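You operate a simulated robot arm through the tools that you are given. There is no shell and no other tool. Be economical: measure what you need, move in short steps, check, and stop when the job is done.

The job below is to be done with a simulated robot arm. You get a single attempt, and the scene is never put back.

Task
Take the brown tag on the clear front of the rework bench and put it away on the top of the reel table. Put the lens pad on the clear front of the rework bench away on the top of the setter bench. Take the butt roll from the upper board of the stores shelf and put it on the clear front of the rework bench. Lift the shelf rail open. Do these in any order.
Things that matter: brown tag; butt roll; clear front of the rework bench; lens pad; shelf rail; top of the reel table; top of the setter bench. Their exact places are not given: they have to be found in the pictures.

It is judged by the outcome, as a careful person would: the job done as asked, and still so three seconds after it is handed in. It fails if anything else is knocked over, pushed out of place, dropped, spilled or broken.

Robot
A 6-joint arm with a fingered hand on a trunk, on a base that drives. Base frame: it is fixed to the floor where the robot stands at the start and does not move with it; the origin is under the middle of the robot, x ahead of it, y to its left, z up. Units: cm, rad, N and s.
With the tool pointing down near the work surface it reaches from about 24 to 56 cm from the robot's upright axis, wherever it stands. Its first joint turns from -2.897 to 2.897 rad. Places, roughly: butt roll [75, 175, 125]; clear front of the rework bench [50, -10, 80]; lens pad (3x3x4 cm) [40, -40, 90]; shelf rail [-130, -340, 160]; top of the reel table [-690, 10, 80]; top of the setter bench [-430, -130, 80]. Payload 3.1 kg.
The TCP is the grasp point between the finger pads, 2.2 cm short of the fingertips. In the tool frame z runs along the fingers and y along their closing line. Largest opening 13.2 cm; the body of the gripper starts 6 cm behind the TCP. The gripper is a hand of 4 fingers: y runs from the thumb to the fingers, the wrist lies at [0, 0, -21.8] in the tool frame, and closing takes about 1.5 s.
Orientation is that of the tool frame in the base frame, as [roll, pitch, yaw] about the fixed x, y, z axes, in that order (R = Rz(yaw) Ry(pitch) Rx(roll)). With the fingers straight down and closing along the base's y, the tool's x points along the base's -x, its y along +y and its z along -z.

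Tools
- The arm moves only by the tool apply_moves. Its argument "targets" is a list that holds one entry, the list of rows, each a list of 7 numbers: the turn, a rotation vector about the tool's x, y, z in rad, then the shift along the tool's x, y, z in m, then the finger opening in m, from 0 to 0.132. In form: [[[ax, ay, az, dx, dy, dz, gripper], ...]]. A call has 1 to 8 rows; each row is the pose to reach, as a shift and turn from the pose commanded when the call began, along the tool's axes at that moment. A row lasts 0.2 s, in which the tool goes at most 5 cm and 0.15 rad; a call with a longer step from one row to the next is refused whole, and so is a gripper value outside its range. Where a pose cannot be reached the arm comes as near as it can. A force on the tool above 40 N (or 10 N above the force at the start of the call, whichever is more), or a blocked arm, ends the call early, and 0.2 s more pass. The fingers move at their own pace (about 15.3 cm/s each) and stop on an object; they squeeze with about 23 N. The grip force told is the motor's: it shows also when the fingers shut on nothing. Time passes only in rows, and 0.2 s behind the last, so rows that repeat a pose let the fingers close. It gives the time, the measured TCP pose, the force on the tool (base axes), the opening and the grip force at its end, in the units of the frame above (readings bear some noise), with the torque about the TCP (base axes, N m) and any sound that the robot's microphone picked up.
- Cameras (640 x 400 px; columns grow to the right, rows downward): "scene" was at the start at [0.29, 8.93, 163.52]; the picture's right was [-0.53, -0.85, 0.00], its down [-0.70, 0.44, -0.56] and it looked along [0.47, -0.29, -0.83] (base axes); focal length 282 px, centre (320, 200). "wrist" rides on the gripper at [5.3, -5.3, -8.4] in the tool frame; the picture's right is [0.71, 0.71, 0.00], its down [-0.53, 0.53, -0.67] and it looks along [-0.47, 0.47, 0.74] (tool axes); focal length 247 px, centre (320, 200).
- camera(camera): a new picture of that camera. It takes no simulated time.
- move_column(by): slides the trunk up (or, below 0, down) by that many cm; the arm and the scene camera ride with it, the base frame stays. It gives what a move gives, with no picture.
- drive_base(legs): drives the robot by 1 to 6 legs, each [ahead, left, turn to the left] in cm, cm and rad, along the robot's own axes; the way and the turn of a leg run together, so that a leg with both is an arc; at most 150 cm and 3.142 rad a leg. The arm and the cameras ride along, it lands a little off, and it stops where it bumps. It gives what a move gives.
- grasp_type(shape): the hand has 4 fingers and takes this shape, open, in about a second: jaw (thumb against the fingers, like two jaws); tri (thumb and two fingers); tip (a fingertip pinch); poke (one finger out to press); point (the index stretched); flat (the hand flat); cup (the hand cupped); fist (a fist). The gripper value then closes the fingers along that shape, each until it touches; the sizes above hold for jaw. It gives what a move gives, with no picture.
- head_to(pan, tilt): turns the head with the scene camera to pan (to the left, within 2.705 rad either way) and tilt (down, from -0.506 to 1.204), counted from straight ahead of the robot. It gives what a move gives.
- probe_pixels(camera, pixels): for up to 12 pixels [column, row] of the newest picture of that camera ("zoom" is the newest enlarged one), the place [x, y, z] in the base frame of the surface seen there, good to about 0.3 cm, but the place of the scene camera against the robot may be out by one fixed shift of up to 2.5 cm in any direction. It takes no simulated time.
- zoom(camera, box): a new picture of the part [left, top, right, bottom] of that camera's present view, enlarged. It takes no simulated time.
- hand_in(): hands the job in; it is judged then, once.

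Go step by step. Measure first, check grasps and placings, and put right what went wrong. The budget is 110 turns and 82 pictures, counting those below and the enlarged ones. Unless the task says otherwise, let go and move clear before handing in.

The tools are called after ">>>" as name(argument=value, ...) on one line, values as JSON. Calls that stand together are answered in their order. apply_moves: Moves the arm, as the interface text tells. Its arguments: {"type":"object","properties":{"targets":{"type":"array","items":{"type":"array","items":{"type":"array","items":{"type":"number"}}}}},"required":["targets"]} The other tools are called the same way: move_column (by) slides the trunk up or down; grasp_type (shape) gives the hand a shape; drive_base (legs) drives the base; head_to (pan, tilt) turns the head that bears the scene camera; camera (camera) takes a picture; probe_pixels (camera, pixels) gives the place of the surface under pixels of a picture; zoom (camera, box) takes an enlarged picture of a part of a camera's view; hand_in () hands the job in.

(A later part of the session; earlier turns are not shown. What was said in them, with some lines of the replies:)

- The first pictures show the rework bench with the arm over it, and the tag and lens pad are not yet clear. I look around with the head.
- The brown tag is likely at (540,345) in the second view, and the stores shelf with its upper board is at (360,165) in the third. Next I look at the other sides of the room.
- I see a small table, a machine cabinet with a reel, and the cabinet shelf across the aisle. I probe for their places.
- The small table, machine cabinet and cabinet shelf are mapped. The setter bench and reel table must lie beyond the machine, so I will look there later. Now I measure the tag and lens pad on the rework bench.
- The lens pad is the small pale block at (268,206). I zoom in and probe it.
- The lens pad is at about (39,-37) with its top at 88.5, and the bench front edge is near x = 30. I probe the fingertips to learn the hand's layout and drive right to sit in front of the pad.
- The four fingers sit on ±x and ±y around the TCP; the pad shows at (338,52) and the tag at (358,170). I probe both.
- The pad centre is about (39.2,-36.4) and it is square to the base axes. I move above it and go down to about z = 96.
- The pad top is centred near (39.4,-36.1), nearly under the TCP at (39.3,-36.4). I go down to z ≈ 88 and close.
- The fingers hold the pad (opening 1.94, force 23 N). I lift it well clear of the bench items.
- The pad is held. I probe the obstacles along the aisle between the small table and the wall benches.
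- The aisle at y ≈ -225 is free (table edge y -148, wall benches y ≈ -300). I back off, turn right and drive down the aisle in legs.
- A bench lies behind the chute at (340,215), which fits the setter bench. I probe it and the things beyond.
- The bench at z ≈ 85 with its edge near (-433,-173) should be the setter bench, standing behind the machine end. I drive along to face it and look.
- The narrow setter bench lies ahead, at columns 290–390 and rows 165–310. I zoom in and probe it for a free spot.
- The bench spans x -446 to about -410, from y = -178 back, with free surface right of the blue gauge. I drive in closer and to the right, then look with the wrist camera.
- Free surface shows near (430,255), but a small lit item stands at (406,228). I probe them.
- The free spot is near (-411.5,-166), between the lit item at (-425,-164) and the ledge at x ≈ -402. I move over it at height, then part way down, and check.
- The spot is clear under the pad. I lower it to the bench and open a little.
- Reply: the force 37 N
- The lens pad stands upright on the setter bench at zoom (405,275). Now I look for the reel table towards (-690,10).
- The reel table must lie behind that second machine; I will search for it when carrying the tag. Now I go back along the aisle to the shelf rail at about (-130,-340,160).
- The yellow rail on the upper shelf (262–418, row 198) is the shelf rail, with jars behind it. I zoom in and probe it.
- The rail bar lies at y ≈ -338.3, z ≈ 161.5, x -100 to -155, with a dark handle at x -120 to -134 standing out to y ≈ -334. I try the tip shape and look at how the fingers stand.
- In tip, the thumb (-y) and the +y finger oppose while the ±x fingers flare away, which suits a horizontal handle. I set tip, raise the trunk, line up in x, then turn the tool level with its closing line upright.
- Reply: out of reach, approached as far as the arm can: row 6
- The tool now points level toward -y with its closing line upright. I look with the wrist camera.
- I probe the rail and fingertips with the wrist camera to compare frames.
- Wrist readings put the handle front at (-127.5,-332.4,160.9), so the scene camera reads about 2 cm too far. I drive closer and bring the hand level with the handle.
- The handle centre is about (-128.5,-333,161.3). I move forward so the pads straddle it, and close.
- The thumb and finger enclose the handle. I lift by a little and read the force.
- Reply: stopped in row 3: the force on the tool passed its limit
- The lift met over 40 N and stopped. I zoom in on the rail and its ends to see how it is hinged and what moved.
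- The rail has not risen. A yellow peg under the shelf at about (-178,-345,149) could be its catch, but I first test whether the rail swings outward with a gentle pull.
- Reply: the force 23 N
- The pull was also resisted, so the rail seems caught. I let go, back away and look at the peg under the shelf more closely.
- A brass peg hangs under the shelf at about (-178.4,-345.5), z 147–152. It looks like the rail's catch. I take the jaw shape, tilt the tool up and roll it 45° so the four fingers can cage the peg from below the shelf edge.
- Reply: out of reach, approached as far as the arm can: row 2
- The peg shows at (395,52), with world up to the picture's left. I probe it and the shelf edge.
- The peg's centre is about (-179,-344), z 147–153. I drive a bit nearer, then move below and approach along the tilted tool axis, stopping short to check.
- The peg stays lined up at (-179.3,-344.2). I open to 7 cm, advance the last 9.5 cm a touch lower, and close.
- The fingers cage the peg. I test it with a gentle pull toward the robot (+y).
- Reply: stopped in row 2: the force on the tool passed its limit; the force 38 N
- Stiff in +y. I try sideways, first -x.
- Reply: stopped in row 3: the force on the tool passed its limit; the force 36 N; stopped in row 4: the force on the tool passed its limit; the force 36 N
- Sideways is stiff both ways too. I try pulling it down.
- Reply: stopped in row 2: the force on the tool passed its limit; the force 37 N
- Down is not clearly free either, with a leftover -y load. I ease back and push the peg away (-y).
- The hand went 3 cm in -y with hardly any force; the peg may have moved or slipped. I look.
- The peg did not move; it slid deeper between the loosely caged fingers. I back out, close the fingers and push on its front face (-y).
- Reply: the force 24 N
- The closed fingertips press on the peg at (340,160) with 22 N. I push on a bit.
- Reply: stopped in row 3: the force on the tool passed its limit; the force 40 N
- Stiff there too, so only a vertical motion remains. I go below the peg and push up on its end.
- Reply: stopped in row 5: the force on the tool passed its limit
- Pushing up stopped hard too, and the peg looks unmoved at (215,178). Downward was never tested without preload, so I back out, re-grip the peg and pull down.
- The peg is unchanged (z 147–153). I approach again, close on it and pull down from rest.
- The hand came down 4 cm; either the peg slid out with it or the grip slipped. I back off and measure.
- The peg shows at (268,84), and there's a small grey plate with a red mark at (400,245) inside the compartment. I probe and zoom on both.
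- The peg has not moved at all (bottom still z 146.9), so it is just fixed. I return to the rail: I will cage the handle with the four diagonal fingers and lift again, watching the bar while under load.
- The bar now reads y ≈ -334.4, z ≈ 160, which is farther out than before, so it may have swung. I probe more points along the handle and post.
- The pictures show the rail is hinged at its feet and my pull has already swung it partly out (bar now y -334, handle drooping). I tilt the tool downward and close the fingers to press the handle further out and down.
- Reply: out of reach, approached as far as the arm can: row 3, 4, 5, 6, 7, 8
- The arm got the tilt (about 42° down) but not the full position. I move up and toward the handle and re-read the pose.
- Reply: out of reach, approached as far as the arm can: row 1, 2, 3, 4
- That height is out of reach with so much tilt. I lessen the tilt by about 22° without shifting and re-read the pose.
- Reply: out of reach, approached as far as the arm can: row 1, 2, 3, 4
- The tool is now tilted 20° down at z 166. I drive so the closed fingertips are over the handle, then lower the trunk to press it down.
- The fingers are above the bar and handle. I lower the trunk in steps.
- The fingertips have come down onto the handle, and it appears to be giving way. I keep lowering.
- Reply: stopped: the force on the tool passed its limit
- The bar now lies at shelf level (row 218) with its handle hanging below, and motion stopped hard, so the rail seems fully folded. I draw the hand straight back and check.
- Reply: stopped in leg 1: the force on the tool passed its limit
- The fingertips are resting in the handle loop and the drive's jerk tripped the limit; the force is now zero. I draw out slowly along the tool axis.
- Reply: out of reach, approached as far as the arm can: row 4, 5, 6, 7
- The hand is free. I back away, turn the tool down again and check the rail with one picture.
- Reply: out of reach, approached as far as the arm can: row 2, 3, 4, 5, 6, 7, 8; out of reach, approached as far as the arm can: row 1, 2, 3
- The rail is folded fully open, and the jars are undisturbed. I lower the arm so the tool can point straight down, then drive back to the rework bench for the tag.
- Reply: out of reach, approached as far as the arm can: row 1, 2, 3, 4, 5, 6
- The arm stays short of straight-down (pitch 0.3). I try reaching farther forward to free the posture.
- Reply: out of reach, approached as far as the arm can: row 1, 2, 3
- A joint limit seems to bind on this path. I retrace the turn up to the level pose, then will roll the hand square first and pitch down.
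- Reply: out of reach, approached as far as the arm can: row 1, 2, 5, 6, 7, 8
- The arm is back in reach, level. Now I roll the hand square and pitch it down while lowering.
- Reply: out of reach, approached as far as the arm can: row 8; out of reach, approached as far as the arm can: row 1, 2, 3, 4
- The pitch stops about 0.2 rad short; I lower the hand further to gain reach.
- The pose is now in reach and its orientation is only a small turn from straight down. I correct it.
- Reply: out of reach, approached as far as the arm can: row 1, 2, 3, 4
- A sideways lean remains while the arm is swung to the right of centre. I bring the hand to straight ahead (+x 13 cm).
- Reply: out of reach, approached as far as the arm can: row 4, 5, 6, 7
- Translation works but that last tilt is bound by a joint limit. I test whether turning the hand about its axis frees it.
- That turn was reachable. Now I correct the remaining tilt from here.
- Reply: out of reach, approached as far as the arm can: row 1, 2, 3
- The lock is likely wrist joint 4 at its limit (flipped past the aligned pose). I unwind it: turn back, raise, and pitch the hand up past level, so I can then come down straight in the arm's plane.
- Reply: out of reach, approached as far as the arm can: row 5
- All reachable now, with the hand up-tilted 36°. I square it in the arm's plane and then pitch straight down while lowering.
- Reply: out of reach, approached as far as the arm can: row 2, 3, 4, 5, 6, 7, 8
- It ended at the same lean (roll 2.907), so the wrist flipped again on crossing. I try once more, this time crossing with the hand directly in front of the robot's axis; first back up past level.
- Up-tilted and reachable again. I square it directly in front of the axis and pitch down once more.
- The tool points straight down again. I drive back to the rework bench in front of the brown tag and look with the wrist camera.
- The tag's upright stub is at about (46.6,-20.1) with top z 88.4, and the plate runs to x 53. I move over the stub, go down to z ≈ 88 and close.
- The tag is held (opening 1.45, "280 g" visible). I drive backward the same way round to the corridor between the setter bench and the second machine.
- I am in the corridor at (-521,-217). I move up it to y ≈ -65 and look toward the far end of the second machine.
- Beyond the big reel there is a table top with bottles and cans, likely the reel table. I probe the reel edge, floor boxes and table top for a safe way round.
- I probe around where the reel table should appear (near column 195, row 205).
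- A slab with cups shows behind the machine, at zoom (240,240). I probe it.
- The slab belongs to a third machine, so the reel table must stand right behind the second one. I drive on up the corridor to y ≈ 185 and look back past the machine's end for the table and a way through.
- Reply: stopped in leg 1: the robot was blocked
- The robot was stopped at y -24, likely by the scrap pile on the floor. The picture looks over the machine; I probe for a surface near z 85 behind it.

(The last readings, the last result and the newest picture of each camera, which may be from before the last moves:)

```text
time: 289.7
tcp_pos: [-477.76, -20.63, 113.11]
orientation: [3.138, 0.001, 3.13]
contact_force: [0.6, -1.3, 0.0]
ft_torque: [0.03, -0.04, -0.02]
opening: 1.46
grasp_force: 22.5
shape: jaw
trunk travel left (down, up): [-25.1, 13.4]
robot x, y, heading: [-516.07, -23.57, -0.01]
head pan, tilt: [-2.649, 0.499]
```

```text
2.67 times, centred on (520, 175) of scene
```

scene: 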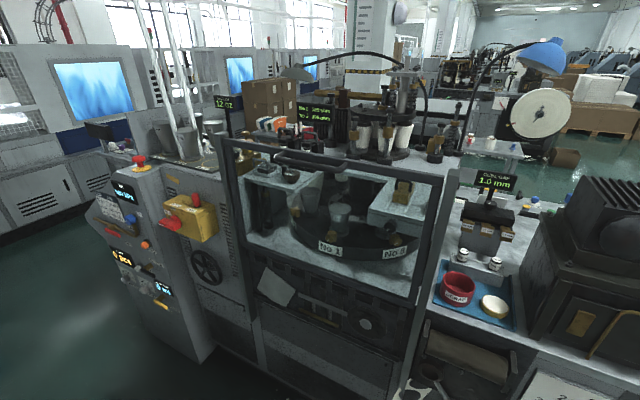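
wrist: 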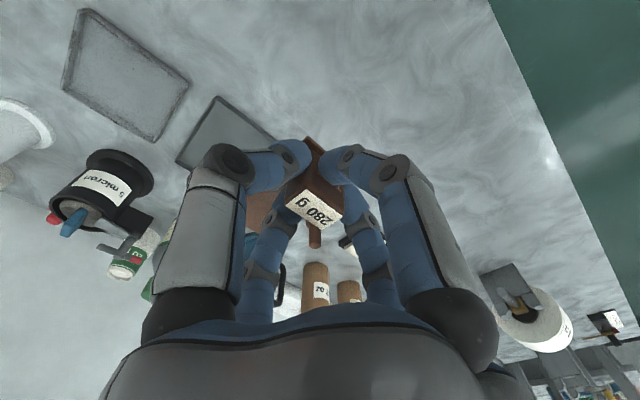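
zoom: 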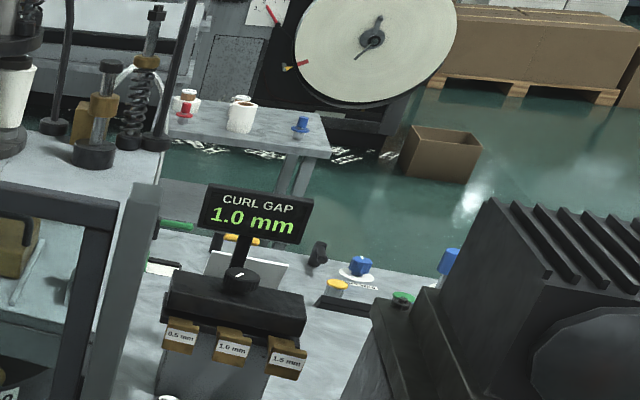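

(535,205) reads (-699,26.6,84.9): that is the reel table, reachable from behind the machine. I go around the scrap pile on the setter side, up to y ≈ 190, and check the gap there.

>>> drive_base(legs=[[0, -6, 0], [36, 0, 0], [0, 150, 0.01], [0, 68, 0]])

>>> head_to(pan=2.7, tilt=0.55)

>>> camera(camera="scene")

>>> probe_pixels(camera="scene", pixels=[[100, 200], [150, 200], [200, 200], [250, 200], [300, 200], [350, 200], [100, 260], [150, 260], [200, 260], [250, 260], [300, 260], [350, 260]])

```text
time: 296.5
tcp_pos: [-440.78, 54.7, 113.22]
orientation: [-3.137, 0.0, 3.132]
contact_force: [-0.6, 0.6, -0.2]
ft_torque: [-0.08, 0.0, -0.03]
opening: 1.48
grasp_force: 23.1
shape: jaw
trunk travel left (down, up): [-25.1, 13.4]
robot x, y, heading: [-478.91, 50.72, -0.007]
head pan, tilt: [-2.649, 0.499]
stopped in leg 3: the robot was blocked; the commanded pose is now the measured one
```

```text
time: 300.7
tcp_pos: [-440.8, 54.13, 113.28]
orientation: [3.141, 0.002, 3.134]
contact_force: [-0.2, -0.1, -0.1]
ft_torque: [0.01, 0.01, -0.02]
opening: 1.46
grasp_force: 23.0
shape: jaw
trunk travel left (down, up): [-25.1, 13.4]
robot x, y, heading: [-479.17, 50.69, -0.009]
head pan, tilt: [2.7, 0.55]
```

```text
5 pictures are left
```

scene: 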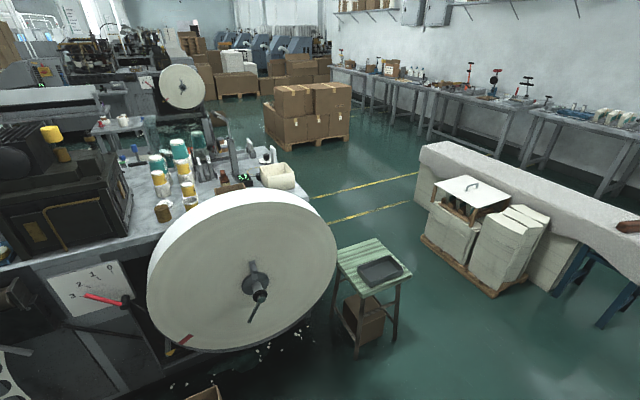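

```text
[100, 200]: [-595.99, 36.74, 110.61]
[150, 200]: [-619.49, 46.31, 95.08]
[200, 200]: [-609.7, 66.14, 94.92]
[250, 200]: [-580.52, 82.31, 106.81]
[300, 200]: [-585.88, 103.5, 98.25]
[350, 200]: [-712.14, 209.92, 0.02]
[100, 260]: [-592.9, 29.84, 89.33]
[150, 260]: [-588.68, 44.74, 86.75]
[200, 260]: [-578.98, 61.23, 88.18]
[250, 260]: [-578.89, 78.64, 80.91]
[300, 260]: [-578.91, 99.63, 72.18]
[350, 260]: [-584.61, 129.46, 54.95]
```

The base is blocked again at y 50 and I can't see by what. The gap between the stool (366,260) and the white stack looks wide, about 70–80 cm. I look at the floor to the left.

>>> head_to(pan=1.7, tilt=0.85)

>>> camera(camera="scene")

>>> probe_pixels(camera="scene", pixels=[[320, 300], [250, 300], [400, 300], [320, 200], [200, 250], [450, 250], [320, 380], [500, 300], [250, 200], [400, 200], [550, 200], [320, 100]])

```text
time: 301.9
tcp_pos: [-440.85, 54.04, 113.12]
orientation: [3.141, 0.002, 3.131]
contact_force: [-0.1, 0.5, -1.1]
ft_torque: [0.02, 0.01, -0.02]
opening: 1.45
grasp_force: 23.1
shape: jaw
trunk travel left (down, up): [-25.1, 13.4]
robot x, y, heading: [-479.11, 50.88, -0.006]
head pan, tilt: [1.7, 0.85]
```

```text
4 pictures are left
```

scene: 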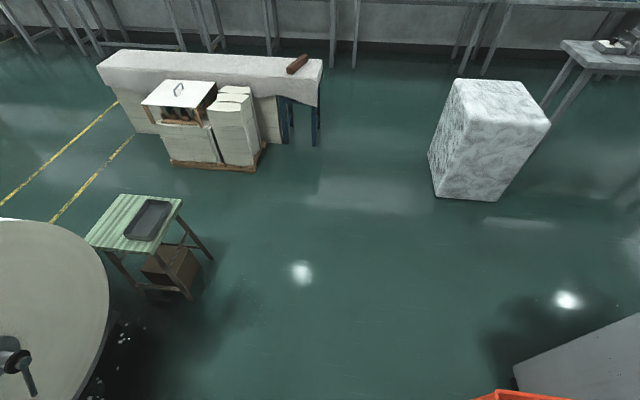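

```text
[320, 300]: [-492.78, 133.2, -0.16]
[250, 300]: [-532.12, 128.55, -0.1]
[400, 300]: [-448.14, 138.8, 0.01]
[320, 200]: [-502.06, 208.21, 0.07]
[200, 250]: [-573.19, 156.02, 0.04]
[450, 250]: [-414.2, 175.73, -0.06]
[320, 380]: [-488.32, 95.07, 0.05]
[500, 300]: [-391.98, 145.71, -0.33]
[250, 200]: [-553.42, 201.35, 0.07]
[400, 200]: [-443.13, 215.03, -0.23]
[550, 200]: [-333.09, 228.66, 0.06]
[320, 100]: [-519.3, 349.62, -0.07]
```

The orange box (around (-407,81)) and the red can near (-432,52) stand by the machine end, so I should keep farther from them. I probe the stool corners and the pallet to pass between them.

>>> probe_pixels(camera="scene", pixels=[[124, 197], [180, 204], [213, 262], [190, 300], [172, 166], [252, 173], [268, 155], [110, 60], [160, 150], [135, 132], [516, 394], [90, 238]])

```text
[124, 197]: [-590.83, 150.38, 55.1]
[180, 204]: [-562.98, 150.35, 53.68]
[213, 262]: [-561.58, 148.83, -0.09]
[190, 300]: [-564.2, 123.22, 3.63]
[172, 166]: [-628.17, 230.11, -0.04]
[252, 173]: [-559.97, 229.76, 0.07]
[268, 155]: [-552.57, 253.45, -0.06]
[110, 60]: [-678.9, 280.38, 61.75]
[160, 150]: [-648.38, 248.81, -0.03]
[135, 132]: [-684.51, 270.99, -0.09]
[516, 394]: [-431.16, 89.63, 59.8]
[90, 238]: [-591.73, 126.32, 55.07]
```

The stool ends at y 150 and the pallet begins at y 230, so a 79 cm gap is centred at y 190. I drive back from the can, over to y 190 and then read the pose.

>>> drive_base(legs=[[-24, 0, 0.006], [0, 139, 0]])

```text
time: 310.2
tcp_pos: [-464.24, 192.67, 113.31]
orientation: [3.139, 0.002, 3.135]
contact_force: [-0.1, -0.3, -0.6]
ft_torque: [0.01, 0.05, 0.02]
opening: 1.45
grasp_force: 22.5
shape: jaw
trunk travel left (down, up): [-25.1, 13.4]
robot x, y, heading: [-502.33, 189.27, -0.001]
head pan, tilt: [1.7, 0.85]
```

The pose (-502,189) is centred on the gap. I drive backward through it and then right to behind the reel table.

>>> drive_base(legs=[[-125, 0, 0], [-127, 0, 0]])

>>> drive_base(legs=[[0, -110, 0]])

>>> head_to(pan=-0.5, tilt=0.75)

>>> camera(camera="scene")

>>> probe_pixels(camera="scene", pixels=[[320, 200], [250, 200], [400, 200], [320, 250], [250, 250], [400, 250], [450, 250], [320, 150], [400, 150], [480, 200], [480, 300], [400, 300]])

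```text
time: 322.6
tcp_pos: [-717.72, 191.43, 113.23]
orientation: [3.14, 0.002, -3.135]
contact_force: [0.2, 0.0, -1.2]
ft_torque: [0.01, 0.01, 0.02]
opening: 1.48
grasp_force: 23.0
shape: jaw
trunk travel left (down, up): [-25.1, 13.4]
robot x, y, heading: [-756.05, 187.29, 0.008]
head pan, tilt: [1.7, 0.85]
```

```text
time: 328.2
tcp_pos: [-716.44, 81.73, 113.23]
orientation: [3.139, 0.002, -3.125]
contact_force: [-0.1, 0.0, -0.1]
ft_torque: [0.03, 0.03, -0.02]
opening: 1.45
grasp_force: 23.2
shape: jaw
trunk travel left (down, up): [-25.1, 13.4]
robot x, y, heading: [-754.24, 77.51, 0.015]
head pan, tilt: [1.7, 0.85]
```

```text
time: 330.3
tcp_pos: [-716.53, 81.65, 113.3]
orientation: [3.14, 0.002, -3.127]
contact_force: [-0.1, 0.3, -0.9]
ft_torque: [0.0, 0.01, -0.02]
opening: 1.46
grasp_force: 23.5
shape: jaw
trunk travel left (down, up): [-25.1, 13.4]
robot x, y, heading: [-754.19, 77.93, 0.017]
head pan, tilt: [-0.499, 0.75]
```

```text
3 pictures are left
```

scene: 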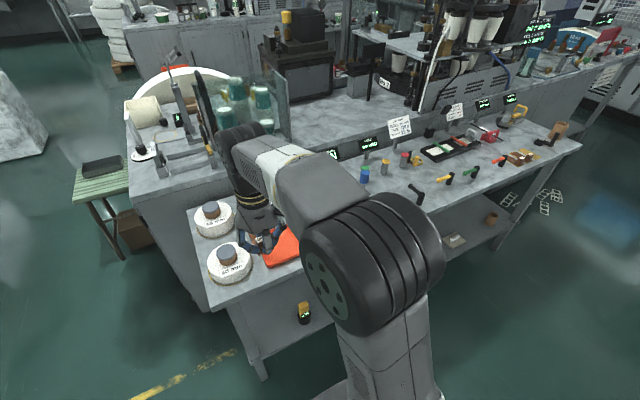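

```text
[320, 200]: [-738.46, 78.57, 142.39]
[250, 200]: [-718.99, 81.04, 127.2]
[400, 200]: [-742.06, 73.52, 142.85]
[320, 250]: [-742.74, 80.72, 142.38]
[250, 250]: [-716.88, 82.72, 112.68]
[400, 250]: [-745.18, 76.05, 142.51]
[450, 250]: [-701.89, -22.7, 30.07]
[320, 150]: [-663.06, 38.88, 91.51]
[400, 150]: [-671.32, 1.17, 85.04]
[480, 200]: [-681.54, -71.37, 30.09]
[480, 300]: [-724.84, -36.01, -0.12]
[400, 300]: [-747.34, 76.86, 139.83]
```

I am behind the reel table: two rolls and an orange tray at the left, small items to the right. I probe for free surface.

>>> probe_pixels(camera="scene", pixels=[[445, 205], [395, 185], [430, 195], [422, 170], [520, 172], [350, 160], [540, 160], [450, 212], [365, 178], [415, 192], [578, 143], [283, 250]])

>>> zoom(camera="scene", box=[320, 110, 600, 285])

```text
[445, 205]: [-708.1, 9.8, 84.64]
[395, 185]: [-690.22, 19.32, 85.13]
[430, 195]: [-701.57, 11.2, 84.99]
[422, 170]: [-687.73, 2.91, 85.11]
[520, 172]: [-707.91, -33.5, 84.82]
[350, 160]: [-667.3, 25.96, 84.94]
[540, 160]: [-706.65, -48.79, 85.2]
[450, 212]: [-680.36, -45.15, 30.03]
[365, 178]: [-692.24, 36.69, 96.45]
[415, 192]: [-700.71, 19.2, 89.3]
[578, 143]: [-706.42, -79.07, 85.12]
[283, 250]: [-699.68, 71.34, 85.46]
```

```text
2.29 times, centred on (460, 198) of scene
```

zoom: 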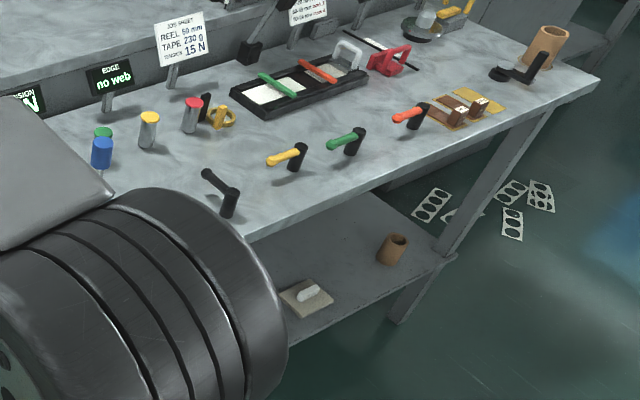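

Two brown tags already lie on this table, confirming it. I probe around the gap between the black and yellow levers for room for the tag.

>>> probe_pixels(camera="zoom", pixels=[[228, 205], [228, 188], [206, 174], [298, 165], [297, 148], [268, 160], [222, 118], [250, 170], [262, 190], [240, 150], [270, 135], [255, 215]])

>>> probe_pixels(camera="zoom", pixels=[[150, 185], [170, 165], [130, 160], [102, 165], [148, 140], [190, 125], [180, 185], [120, 190], [150, 160], [190, 150], [160, 200], [235, 215]])

```text
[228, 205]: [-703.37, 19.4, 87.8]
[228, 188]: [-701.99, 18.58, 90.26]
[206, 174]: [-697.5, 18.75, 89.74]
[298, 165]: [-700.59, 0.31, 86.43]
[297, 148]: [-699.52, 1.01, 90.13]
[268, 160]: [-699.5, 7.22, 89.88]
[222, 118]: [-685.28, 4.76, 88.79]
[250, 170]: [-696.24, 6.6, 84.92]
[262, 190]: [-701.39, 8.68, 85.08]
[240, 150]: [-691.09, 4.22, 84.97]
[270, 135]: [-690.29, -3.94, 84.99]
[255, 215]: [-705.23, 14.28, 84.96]
```

```text
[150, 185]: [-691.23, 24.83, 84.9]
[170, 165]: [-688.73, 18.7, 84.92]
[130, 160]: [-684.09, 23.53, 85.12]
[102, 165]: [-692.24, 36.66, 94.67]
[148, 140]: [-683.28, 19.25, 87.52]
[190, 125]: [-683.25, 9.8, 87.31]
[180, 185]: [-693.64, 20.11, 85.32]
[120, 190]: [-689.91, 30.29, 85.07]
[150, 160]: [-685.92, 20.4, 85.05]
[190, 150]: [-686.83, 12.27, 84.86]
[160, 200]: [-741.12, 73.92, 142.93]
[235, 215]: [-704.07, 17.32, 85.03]
```

The gap between the blue bottle (y 37) and the black lever (y 19) at x ≈ -697 looks best for the tag. I drive there and check from above with the wrist camera.

>>> drive_base(legs=[[0, -54, -0.015], [6, 0, 0]])

>>> camera(camera="wrist")

>>> probe_pixels(camera="wrist", pixels=[[250, 120], [300, 110], [360, 110], [220, 100], [420, 120], [300, 60], [350, 60], [250, 60], [200, 60], [150, 100], [460, 150], [150, 200]])

```text
time: 333.9
tcp_pos: [-709.62, 27.49, 113.16]
orientation: [3.139, -0.001, -3.138]
contact_force: [-0.2, -0.4, -0.4]
ft_torque: [0.02, 0.03, -0.02]
opening: 1.46
grasp_force: 23.3
shape: jaw
trunk travel left (down, up): [-25.1, 13.4]
robot x, y, heading: [-747.99, 23.83, 0.003]
head pan, tilt: [-0.499, 0.75]
```

```text
1 pictures are left
```

wrist: 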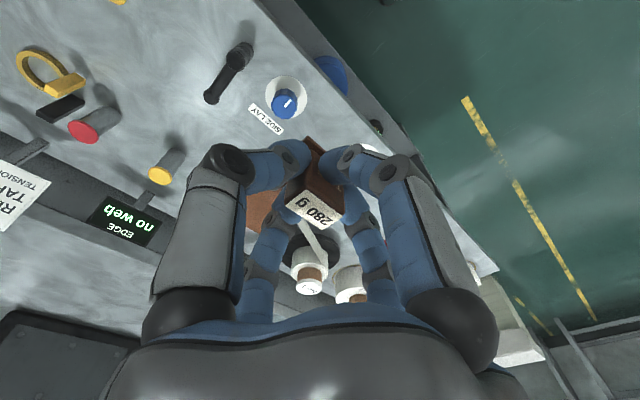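

```text
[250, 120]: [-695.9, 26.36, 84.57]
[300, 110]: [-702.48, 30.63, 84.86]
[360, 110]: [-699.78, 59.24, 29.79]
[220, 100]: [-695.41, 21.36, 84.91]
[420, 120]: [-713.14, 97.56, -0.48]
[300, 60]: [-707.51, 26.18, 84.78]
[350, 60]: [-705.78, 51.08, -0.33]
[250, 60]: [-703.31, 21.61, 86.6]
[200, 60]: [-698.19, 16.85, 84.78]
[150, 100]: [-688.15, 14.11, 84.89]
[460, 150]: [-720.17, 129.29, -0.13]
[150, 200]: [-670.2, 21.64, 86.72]
```

The wrist view reveals a "SIDE LAY" dial at (285,100), about (-703,29), so I place farther in: stub at (-693.5,25), plate reaching to x -687, clear of dial, lever and tins.

>>> drive_base(legs=[[4, -2.5, 0]])

>>> probe_pixels(camera="wrist", pixels=[[160, 178], [170, 155], [213, 98], [285, 100], [250, 110], [210, 140], [195, 130], [205, 120], [230, 130], [180, 135]])

```text
time: 334.9
tcp_pos: [-705.59, 25.03, 113.22]
orientation: [3.138, -0.001, -3.14]
contact_force: [-0.1, 0.0, -0.1]
ft_torque: [0.01, 0.05, -0.01]
opening: 1.45
grasp_force: 22.7
shape: jaw
trunk travel left (down, up): [-25.1, 13.4]
robot x, y, heading: [-743.84, 21.53, 0.007]
head pan, tilt: [-0.499, 0.75]
```

```text
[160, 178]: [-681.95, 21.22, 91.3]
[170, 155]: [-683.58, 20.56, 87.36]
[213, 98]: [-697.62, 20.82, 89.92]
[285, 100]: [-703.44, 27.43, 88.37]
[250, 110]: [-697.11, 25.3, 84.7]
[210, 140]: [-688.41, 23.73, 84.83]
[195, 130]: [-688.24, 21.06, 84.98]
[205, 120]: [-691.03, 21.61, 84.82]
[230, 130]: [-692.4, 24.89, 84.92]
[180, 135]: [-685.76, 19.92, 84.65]
```

Free area confirmed around (-693,27). I move over it, lower to the table, release a little and lift.

>>> apply_moves(targets=[[[0, 0, 0, -0.042, 0.007, 0, 0], [0, 0, 0, -0.084, 0.014, 0, 0], [0, 0, 0, -0.126, 0.02, 0, 0], [0, 0, 0, -0.126, 0.02, 0.05, 0], [0, 0, 0, -0.126, 0.02, 0.1, 0], [0, 0, 0, -0.126, 0.02, 0.15, 0], [0, 0, 0, -0.126, 0.02, 0.2, 0], [0, 0, 0, -0.126, 0.02, 0.23, 0]]])

>>> apply_moves(targets=[[[0, 0, 0, 0, 0, 0.01, 0], [0, 0, 0, 0, 0, 0.0185, 0], [0, 0, 0, 0, 0, 0.0195, 0], [0, 0, 0, 0, 0, 0.0195, 0.02], [0, 0, 0, 0, 0, 0.0195, 0.03], [0, 0, 0, 0, 0, 0.0195, 0.033], [0, 0, 0, 0, 0, 0.0195, 0.033]]])

>>> apply_moves(targets=[[[0, 0, 0, 0, 0, -0.01, 0.033], [0, 0, 0, 0, 0, -0.03, 0.033], [0, 0, 0, 0, 0, -0.07, 0.033], [0, 0, 0, 0, 0, -0.12, 0.033], [0, 0, 0, 0, 0, -0.17, 0.033], [0, 0, 0, 0, 0, -0.22, 0.033], [0, 0, 0, 0.04, 0, -0.25, 0.033], [0, 0, 0, 0.09, 0, -0.25, 0.033]]])

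```text
time: 336.7
tcp_pos: [-693.15, 27.22, 90.17]
orientation: [3.14, 0.0, -3.139]
contact_force: [0.3, -0.2, 0.4]
ft_torque: [0.02, 0.02, 0.0]
opening: 1.45
grasp_force: 23.0
shape: jaw
trunk travel left (down, up): [-25.1, 13.4]
robot x, y, heading: [-743.87, 21.27, 0.007]
head pan, tilt: [-0.499, 0.75]
```

```text
time: 338.3
tcp_pos: [-693.09, 27.13, 88.36]
orientation: [3.139, 0.001, -3.142]
contact_force: [0.1, 0.2, 0.8]
ft_torque: [0.01, -0.04, 0.01]
opening: 3.27
grasp_force: 0.2
shape: jaw
trunk travel left (down, up): [-25.1, 13.4]
robot x, y, heading: [-744.05, 20.98, 0.006]
head pan, tilt: [-0.499, 0.75]
```

```text
time: 340.1
tcp_pos: [-702.21, 27.02, 113.46]
orientation: [3.141, 0.003, -3.141]
contact_force: [-0.3, -0.7, 0.8]
ft_torque: [0.01, -0.01, -0.01]
opening: 3.27
grasp_force: 0.0
shape: jaw
trunk travel left (down, up): [-25.1, 13.4]
robot x, y, heading: [-743.9, 21.31, 0.004]
head pan, tilt: [-0.499, 0.75]
```

The tag was released cleanly on the reel table with no forces. I drive back around: left to y 190, then forward through the gap.

>>> drive_base(legs=[[-8, 0, -0.004], [0, 150, 0], [0, 18, 0]])

>>> move_column(by=13)

```text
time: 349.3
tcp_pos: [-710.0, 196.34, 113.4]
orientation: [3.14, 0.004, -3.141]
contact_force: [0.1, -0.6, -0.3]
ft_torque: [-0.01, 0.04, 0.0]
opening: 3.25
grasp_force: 0.1
shape: jaw
trunk travel left (down, up): [-25.1, 13.4]
robot x, y, heading: [-751.75, 190.58, 0.006]
head pan, tilt: [-0.499, 0.75]
```

```text
time: 350.9
tcp_pos: [-710.07, 196.14, 126.48]
orientation: [3.138, 0.0, -3.141]
contact_force: [-0.5, 0.0, -0.4]
ft_torque: [-0.01, 0.01, 0.03]
opening: 3.29
grasp_force: 0.1
shape: jaw
trunk travel left (down, up): [-38.1, 0.4]
robot x, y, heading: [-751.79, 190.53, 0.003]
head pan, tilt: [-0.499, 0.75]
```

>>> drive_base(legs=[[125, -1, -0.003], [125, 0, 0], [150, -18, 0]])

>>> drive_base(legs=[[100, 34, 0], [130, 4, 0]])

```text
refused: leg 3 is longer than a leg can be; nothing moved
```

```text
time: 356.1
tcp_pos: [-612.53, 229.77, 126.44]
orientation: [3.139, 0.0, -3.141]
contact_force: [-0.1, -0.4, 0.6]
ft_torque: [-0.01, 0.0, -0.01]
opening: 3.28
grasp_force: 0.1
shape: jaw
trunk travel left (down, up): [-38.1, 0.4]
robot x, y, heading: [-654.65, 223.92, 0.003]
head pan, tilt: [-0.499, 0.75]
stopped in leg 1: the robot was blocked; the commanded pose is now the measured one
```

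The first call was refused for length and the second then touched the pallet corner at (-655,224). I back off, return to y 190 and go through the gap with allowed legs.

>>> drive_base(legs=[[-10, -8, 0], [0, -26, -0.003], [90, 0, 0], [88, 0, 0]])

```text
time: 367.3
tcp_pos: [-445.65, 196.1, 126.47]
orientation: [3.14, 0.001, -3.137]
contact_force: [0.3, 0.0, -0.2]
ft_torque: [-0.02, 0.0, 0.02]
opening: 3.26
grasp_force: 0.0
shape: jaw
trunk travel left (down, up): [-38.1, 0.4]
robot x, y, heading: [-487.52, 189.98, 0.008]
head pan, tilt: [-0.499, 0.75]
```

Through the gap at (-487,190). I continue between the reel and the marble block toward the stores shelf.

>>> drive_base(legs=[[138, -20, -0.008], [95, 36, 0], [140, 2, 0]])

>>> head_to(pan=0.0, tilt=0.4)

```text
time: 385.7
tcp_pos: [-71.97, 208.91, 126.48]
orientation: [3.14, 0.001, 3.126]
contact_force: [-0.5, 0.5, -0.3]
ft_torque: [-0.04, 0.01, 0.01]
opening: 3.27
grasp_force: 0.0
shape: jaw
trunk travel left (down, up): [-38.1, 0.4]
robot x, y, heading: [-114.47, 203.79, -0.01]
head pan, tilt: [-0.499, 0.75]
```

```text
time: 386.7
tcp_pos: [-72.0, 208.94, 126.38]
orientation: [3.141, 0.002, 3.126]
contact_force: [0.0, -0.8, -1.0]
ft_torque: [-0.02, 0.01, 0.01]
opening: 3.28
grasp_force: 0.1
shape: jaw
trunk travel left (down, up): [-38.1, 0.4]
robot x, y, heading: [-113.95, 203.87, -0.013]
head pan, tilt: [0.0, 0.4]
```

I'm at (-114,204). I go to about (-26,140), from where the shelf board is left of the arm, and take the last picture as an enlarged view of the upper board.

>>> drive_base(legs=[[70, 0, 0.012], [0, -64, 0], [18, 0, 0]])

>>> head_to(pan=0.25, tilt=0.45)

>>> zoom(camera="scene", box=[140, 80, 500, 305])

```text
time: 394.8
tcp_pos: [15.43, 144.63, 126.5]
orientation: [3.138, 0.002, 3.139]
contact_force: [0.5, 0.9, -0.2]
ft_torque: [0.01, 0.01, 0.02]
opening: 3.28
grasp_force: 0.1
shape: jaw
trunk travel left (down, up): [-38.1, 0.4]
robot x, y, heading: [-26.69, 139.1, 0.001]
head pan, tilt: [0.0, 0.4]
```

```text
time: 395.5
tcp_pos: [15.27, 144.74, 126.41]
orientation: [3.138, 0.001, 3.138]
contact_force: [-0.2, -0.3, -0.1]
ft_torque: [0.0, -0.01, 0.01]
opening: 3.27
grasp_force: 0.1
shape: jaw
trunk travel left (down, up): [-38.1, 0.4]
robot x, y, heading: [-26.27, 138.97, 0.002]
head pan, tilt: [0.25, 0.45]
```

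```text
1.78 times, centred on (320, 192) of scene
```

zoom: 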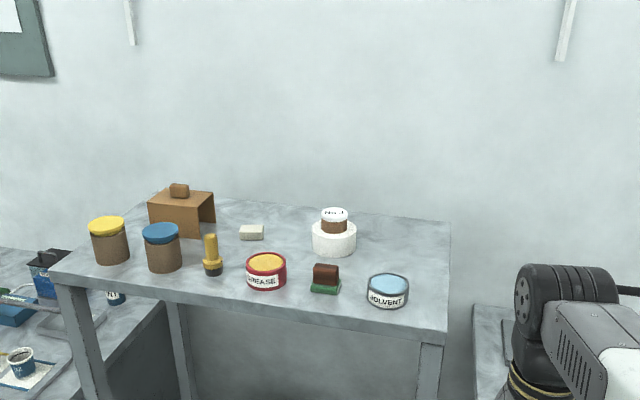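

The butt roll is the white roll with a brown core at (334,232) in the enlarged view. I probe it and its neighbours.

>>> probe_pixels(camera="zoom", pixels=[[334, 213], [334, 227], [334, 240], [334, 252], [314, 235], [354, 235], [320, 225], [326, 275], [388, 285], [266, 260], [390, 240], [440, 322]])

>>> probe_pixels(camera="zoom", pixels=[[60, 270], [300, 298], [300, 225], [334, 218], [326, 265], [430, 350], [386, 275], [266, 280], [250, 232], [346, 214], [322, 214], [334, 204]])

```text
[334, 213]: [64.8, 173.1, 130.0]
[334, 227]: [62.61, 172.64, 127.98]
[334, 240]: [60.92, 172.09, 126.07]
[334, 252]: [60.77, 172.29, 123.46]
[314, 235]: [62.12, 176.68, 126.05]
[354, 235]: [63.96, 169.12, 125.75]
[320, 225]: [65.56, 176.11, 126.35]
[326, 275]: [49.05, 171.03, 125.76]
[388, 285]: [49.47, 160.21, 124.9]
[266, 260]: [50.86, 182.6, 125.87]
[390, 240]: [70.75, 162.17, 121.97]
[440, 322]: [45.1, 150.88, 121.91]
```

```text
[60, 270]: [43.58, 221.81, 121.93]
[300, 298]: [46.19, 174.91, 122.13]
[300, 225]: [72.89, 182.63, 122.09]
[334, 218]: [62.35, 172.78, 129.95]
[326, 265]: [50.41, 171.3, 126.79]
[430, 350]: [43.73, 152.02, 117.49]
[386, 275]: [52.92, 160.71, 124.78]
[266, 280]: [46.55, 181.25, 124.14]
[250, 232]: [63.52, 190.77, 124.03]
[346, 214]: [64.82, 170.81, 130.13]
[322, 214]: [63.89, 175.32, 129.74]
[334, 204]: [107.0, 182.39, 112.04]
```

The butt roll stands at about (65,173), body z 122–126.4 with a core up to 130. I open the hand, raise it well above the shelf items and move to the roll's line.

>>> apply_moves(targets=[[[0, 0, 0, 0, 0, -0.03, 0.06], [0, 0, 0, 0, 0, -0.06, 0.09], [0, 0, 0, 0, 0, -0.085, 0.12], [0, 0, 0, 0, 0, -0.085, 0.13], [0, 0, 0, 0, 0, -0.085, 0.13]]])

>>> drive_base(legs=[[0, 28.4, 0]])

```text
time: 396.7
tcp_pos: [15.37, 144.62, 134.87]
orientation: [3.14, 0.001, 3.138]
contact_force: [0.6, -0.7, 1.2]
ft_torque: [0.02, 0.0, 0.01]
opening: 13.0
grasp_force: 0.0
shape: jaw
trunk travel left (down, up): [-38.1, 0.4]
robot x, y, heading: [-26.35, 138.67, -0.001]
head pan, tilt: [0.25, 0.45]
```

```text
time: 398.7
tcp_pos: [15.34, 173.08, 134.85]
orientation: [3.14, 0.002, 3.139]
contact_force: [0.0, 0.3, 0.4]
ft_torque: [-0.01, 0.02, -0.02]
opening: 12.99
grasp_force: 0.0
shape: jaw
trunk travel left (down, up): [-38.1, 0.4]
robot x, y, heading: [-26.65, 167.18, 0.0]
head pan, tilt: [0.25, 0.45]
```

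The hand is at z 134.9, above everything on the board. Given the constant +1.7 cm y offset I've seen in the scene readings, I aim for (65,174.5); I drive in and reach over the roll.

>>> drive_base(legs=[[38, 0, 0]])

>>> apply_moves(targets=[[[0, 0, 0, -0.04, 0.006, 0, 0.13], [0, 0, 0, -0.08, 0.013, 0, 0.13], [0, 0, 0, -0.115, 0.013, 0, 0.13], [0, 0, 0, -0.115, 0.013, 0, 0.13]]])

```text
time: 401.1
tcp_pos: [53.25, 173.18, 134.92]
orientation: [3.141, 0.001, -3.139]
contact_force: [0.1, -0.1, -0.4]
ft_torque: [0.02, -0.04, -0.02]
opening: 12.97
grasp_force: 0.1
shape: jaw
trunk travel left (down, up): [-38.1, 0.4]
robot x, y, heading: [11.59, 167.11, 0.004]
head pan, tilt: [0.25, 0.45]
```

```text
time: 402.1
tcp_pos: [59.82, 174.08, 132.58]
orientation: [3.139, -0.001, -3.14]
contact_force: [0.1, 0.1, -0.7]
ft_torque: [-0.01, 0.0, 0.02]
opening: 12.98
grasp_force: 0.1
shape: jaw
out of reach, approached as far as the arm can: row 2, 3, 4
trunk travel left (down, up): [-38.1, 0.4]
robot x, y, heading: [11.34, 167.51, -0.002]
head pan, tilt: [0.25, 0.45]
```

The arm can reach only x 59.8 at this height. I drive 5 cm closer (the base passes between the shelf legs) with the hand staying above the roll.

>>> drive_base(legs=[[5.2, 0, 0]])

```text
time: 403.0
tcp_pos: [64.85, 174.1, 132.62]
orientation: [3.141, 0.002, -3.139]
contact_force: [0.2, 0.2, -1.1]
ft_torque: [0.01, 0.01, 0.01]
opening: 12.99
grasp_force: 0.1
shape: jaw
trunk travel left (down, up): [-38.1, 0.4]
robot x, y, heading: [16.44, 167.29, 0.004]
head pan, tilt: [0.25, 0.45]
```

No bump; the hand is over the roll at (64.9,174.1). I lower around the body, close and lift.

>>> apply_moves(targets=[[[0, 0, 0, 0, 0, 0.03, 0.13], [0, 0, 0, 0, 0, 0.06, 0.13], [0, 0, 0, 0, 0, 0.073, 0.13], [0, 0, 0, 0, 0, 0.073, 0.1], [0, 0, 0, 0, 0, 0.073, 0.06], [0, 0, 0, 0, 0, 0.073, 0.03], [0, 0, 0, 0, 0, 0.073, 0.02], [0, 0, 0, 0, 0, 0.073, 0.02]]])

>>> apply_moves(targets=[[[0, 0, 0, 0, 0, 0, 0.02], [0, 0, 0, 0, 0, -0.02, 0.02], [0, 0, 0, 0, 0, -0.045, 0.02], [0, 0, 0, 0, 0, -0.072, 0.02], [0, 0, 0, 0, 0, -0.072, 0.02]]])

```text
time: 404.8
tcp_pos: [64.84, 174.15, 125.38]
orientation: [3.141, 0.002, -3.139]
contact_force: [0.2, -0.1, 0.1]
ft_torque: [0.01, 0.05, -0.03]
opening: 8.24
grasp_force: 22.9
shape: jaw
trunk travel left (down, up): [-38.1, 0.4]
robot x, y, heading: [16.71, 167.06, 0.002]
head pan, tilt: [0.25, 0.45]
```

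```text
time: 406.0
tcp_pos: [64.82, 173.97, 132.57]
orientation: [3.14, 0.0, -3.139]
contact_force: [0.1, 0.4, -2.2]
ft_torque: [-0.01, 0.0, 0.02]
opening: 8.2
grasp_force: 23.3
shape: jaw
trunk travel left (down, up): [-38.1, 0.4]
robot x, y, heading: [16.59, 167.5, 0.001]
head pan, tilt: [0.25, 0.45]
5 turns are left
```

The roll is held (opening 8.2, 23 N). I back out, go along to the clear front of the rework bench and lower the trunk part way.

>>> drive_base(legs=[[-48, 0, 0], [0, -95, 0], [0, -95, 0], [29, 0, 0]])

>>> move_column(by=-30)

```text
time: 419.6
tcp_pos: [46.31, -14.75, 132.57]
orientation: [3.141, 0.002, -3.129]
contact_force: [0.2, -0.2, -1.3]
ft_torque: [0.02, -0.01, 0.0]
opening: 8.22
grasp_force: 22.8
shape: jaw
trunk travel left (down, up): [-38.1, 0.4]
robot x, y, heading: [-1.61, -21.87, 0.017]
head pan, tilt: [0.25, 0.45]
```

```text
time: 422.6
tcp_pos: [46.3, -14.8, 102.57]
orientation: [3.141, 0.0, -3.13]
contact_force: [0.1, 0.0, -1.7]
ft_torque: [0.01, 0.0, 0.04]
opening: 8.21
grasp_force: 23.0
shape: jaw
trunk travel left (down, up): [-8.1, 30.4]
robot x, y, heading: [-2.28, -21.54, 0.006]
head pan, tilt: [0.25, 0.45]
4 turns are left
```

The roll is over the bench at (46.3,-14.8). I lower it to the surface, release, and lift away.

>>> apply_moves(targets=[[[0, 0, 0, 0.012, 0, 0.04, 0.02], [0, 0, 0, 0.012, 0, 0.08, 0.02], [0, 0, 0, 0.012, 0, 0.115, 0.02], [0, 0, 0, 0.012, 0, 0.132, 0.02], [0, 0, 0, 0.012, 0, 0.1405, 0.02], [0, 0, 0, 0.012, 0, 0.1405, 0.02]]])

>>> apply_moves(targets=[[[0, 0, 0, 0, 0, 0, 0.09], [0, 0, 0, 0, 0, 0, 0.105], [0, 0, 0, 0, 0, 0, 0.115], [0, 0, 0, 0, 0, 0, 0.115]]])

>>> apply_moves(targets=[[[0, 0, 0, 0, 0, -0.02, 0.115], [0, 0, 0, 0, 0, -0.05, 0.115], [0, 0, 0, 0, 0, -0.09, 0.115], [0, 0, 0, 0, 0, -0.14, 0.115], [0, 0, 0, 0, 0, -0.19, 0.115], [0, 0, 0, 0, 0, -0.22, 0.115]]])

```text
time: 424.0
tcp_pos: [44.99, -14.84, 88.46]
orientation: [3.14, 0.001, -3.129]
contact_force: [0.0, 0.1, -2.3]
ft_torque: [0.01, 0.0, 0.0]
opening: 8.2
grasp_force: 22.6
shape: jaw
trunk travel left (down, up): [-8.1, 30.4]
robot x, y, heading: [-2.15, -21.75, 0.009]
head pan, tilt: [0.25, 0.45]
```

```text
time: 425.0
tcp_pos: [45.2, -14.77, 88.34]
orientation: [3.139, 0.0, -3.128]
contact_force: [0.7, 0.0, 0.0]
ft_torque: [0.01, -0.02, 0.01]
opening: 11.47
grasp_force: 0.2
shape: jaw
trunk travel left (down, up): [-8.1, 30.4]
robot x, y, heading: [-1.76, -21.78, 0.013]
head pan, tilt: [0.25, 0.45]
```

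```text
time: 426.4
tcp_pos: [42.15, -15.29, 107.83]
orientation: [3.14, 0.002, -3.129]
contact_force: [0.1, -0.1, 0.3]
ft_torque: [0.0, 0.0, -0.01]
opening: 11.47
grasp_force: 0.1
shape: jaw
out of reach, approached as far as the arm can: row 5, 6
trunk travel left (down, up): [-8.1, 30.4]
robot x, y, heading: [-1.81, -21.61, 0.007]
head pan, tilt: [0.25, 0.45]
3 turns are left
```

The roll's weight came off the hand at the bench with no side forces, and the hand is clear at z 108. No pictures are left to check with, so I hand in.

>>> hand_in()

```text
The job is handed in.
```

I did all four jobs and handed in, but two placings were not checked in a picture because I had used up the picture budget.

- **Lens pad:** it stands upright on the setter bench; I checked this in a picture after letting go.
- **Brown tag:** I set it down on the reel table, clear of the levers and dials. The hand felt no forces at release, but I took no picture afterwards.
- **Butt roll:** I set it down on the clear front of the rework bench. The weight came off the hand cleanly, but this too was not photographed.
- **Shelf rail:** it would not lift straight up. It hinges at its feet and is now swung fully out and down; the jars behind it did not move.

**Bumps:** the base was stopped by an obstacle three times while carrying the tag and coming back. It was probably the scrap pile, then the red can or the orange box near the machine end, and then the corner of the white pallet. Each time it stopped on contact, but I did not check whether anything shifted.

**Peg under the shelf:** I took it for the rail's catch and pushed and pulled on it; it did not move.
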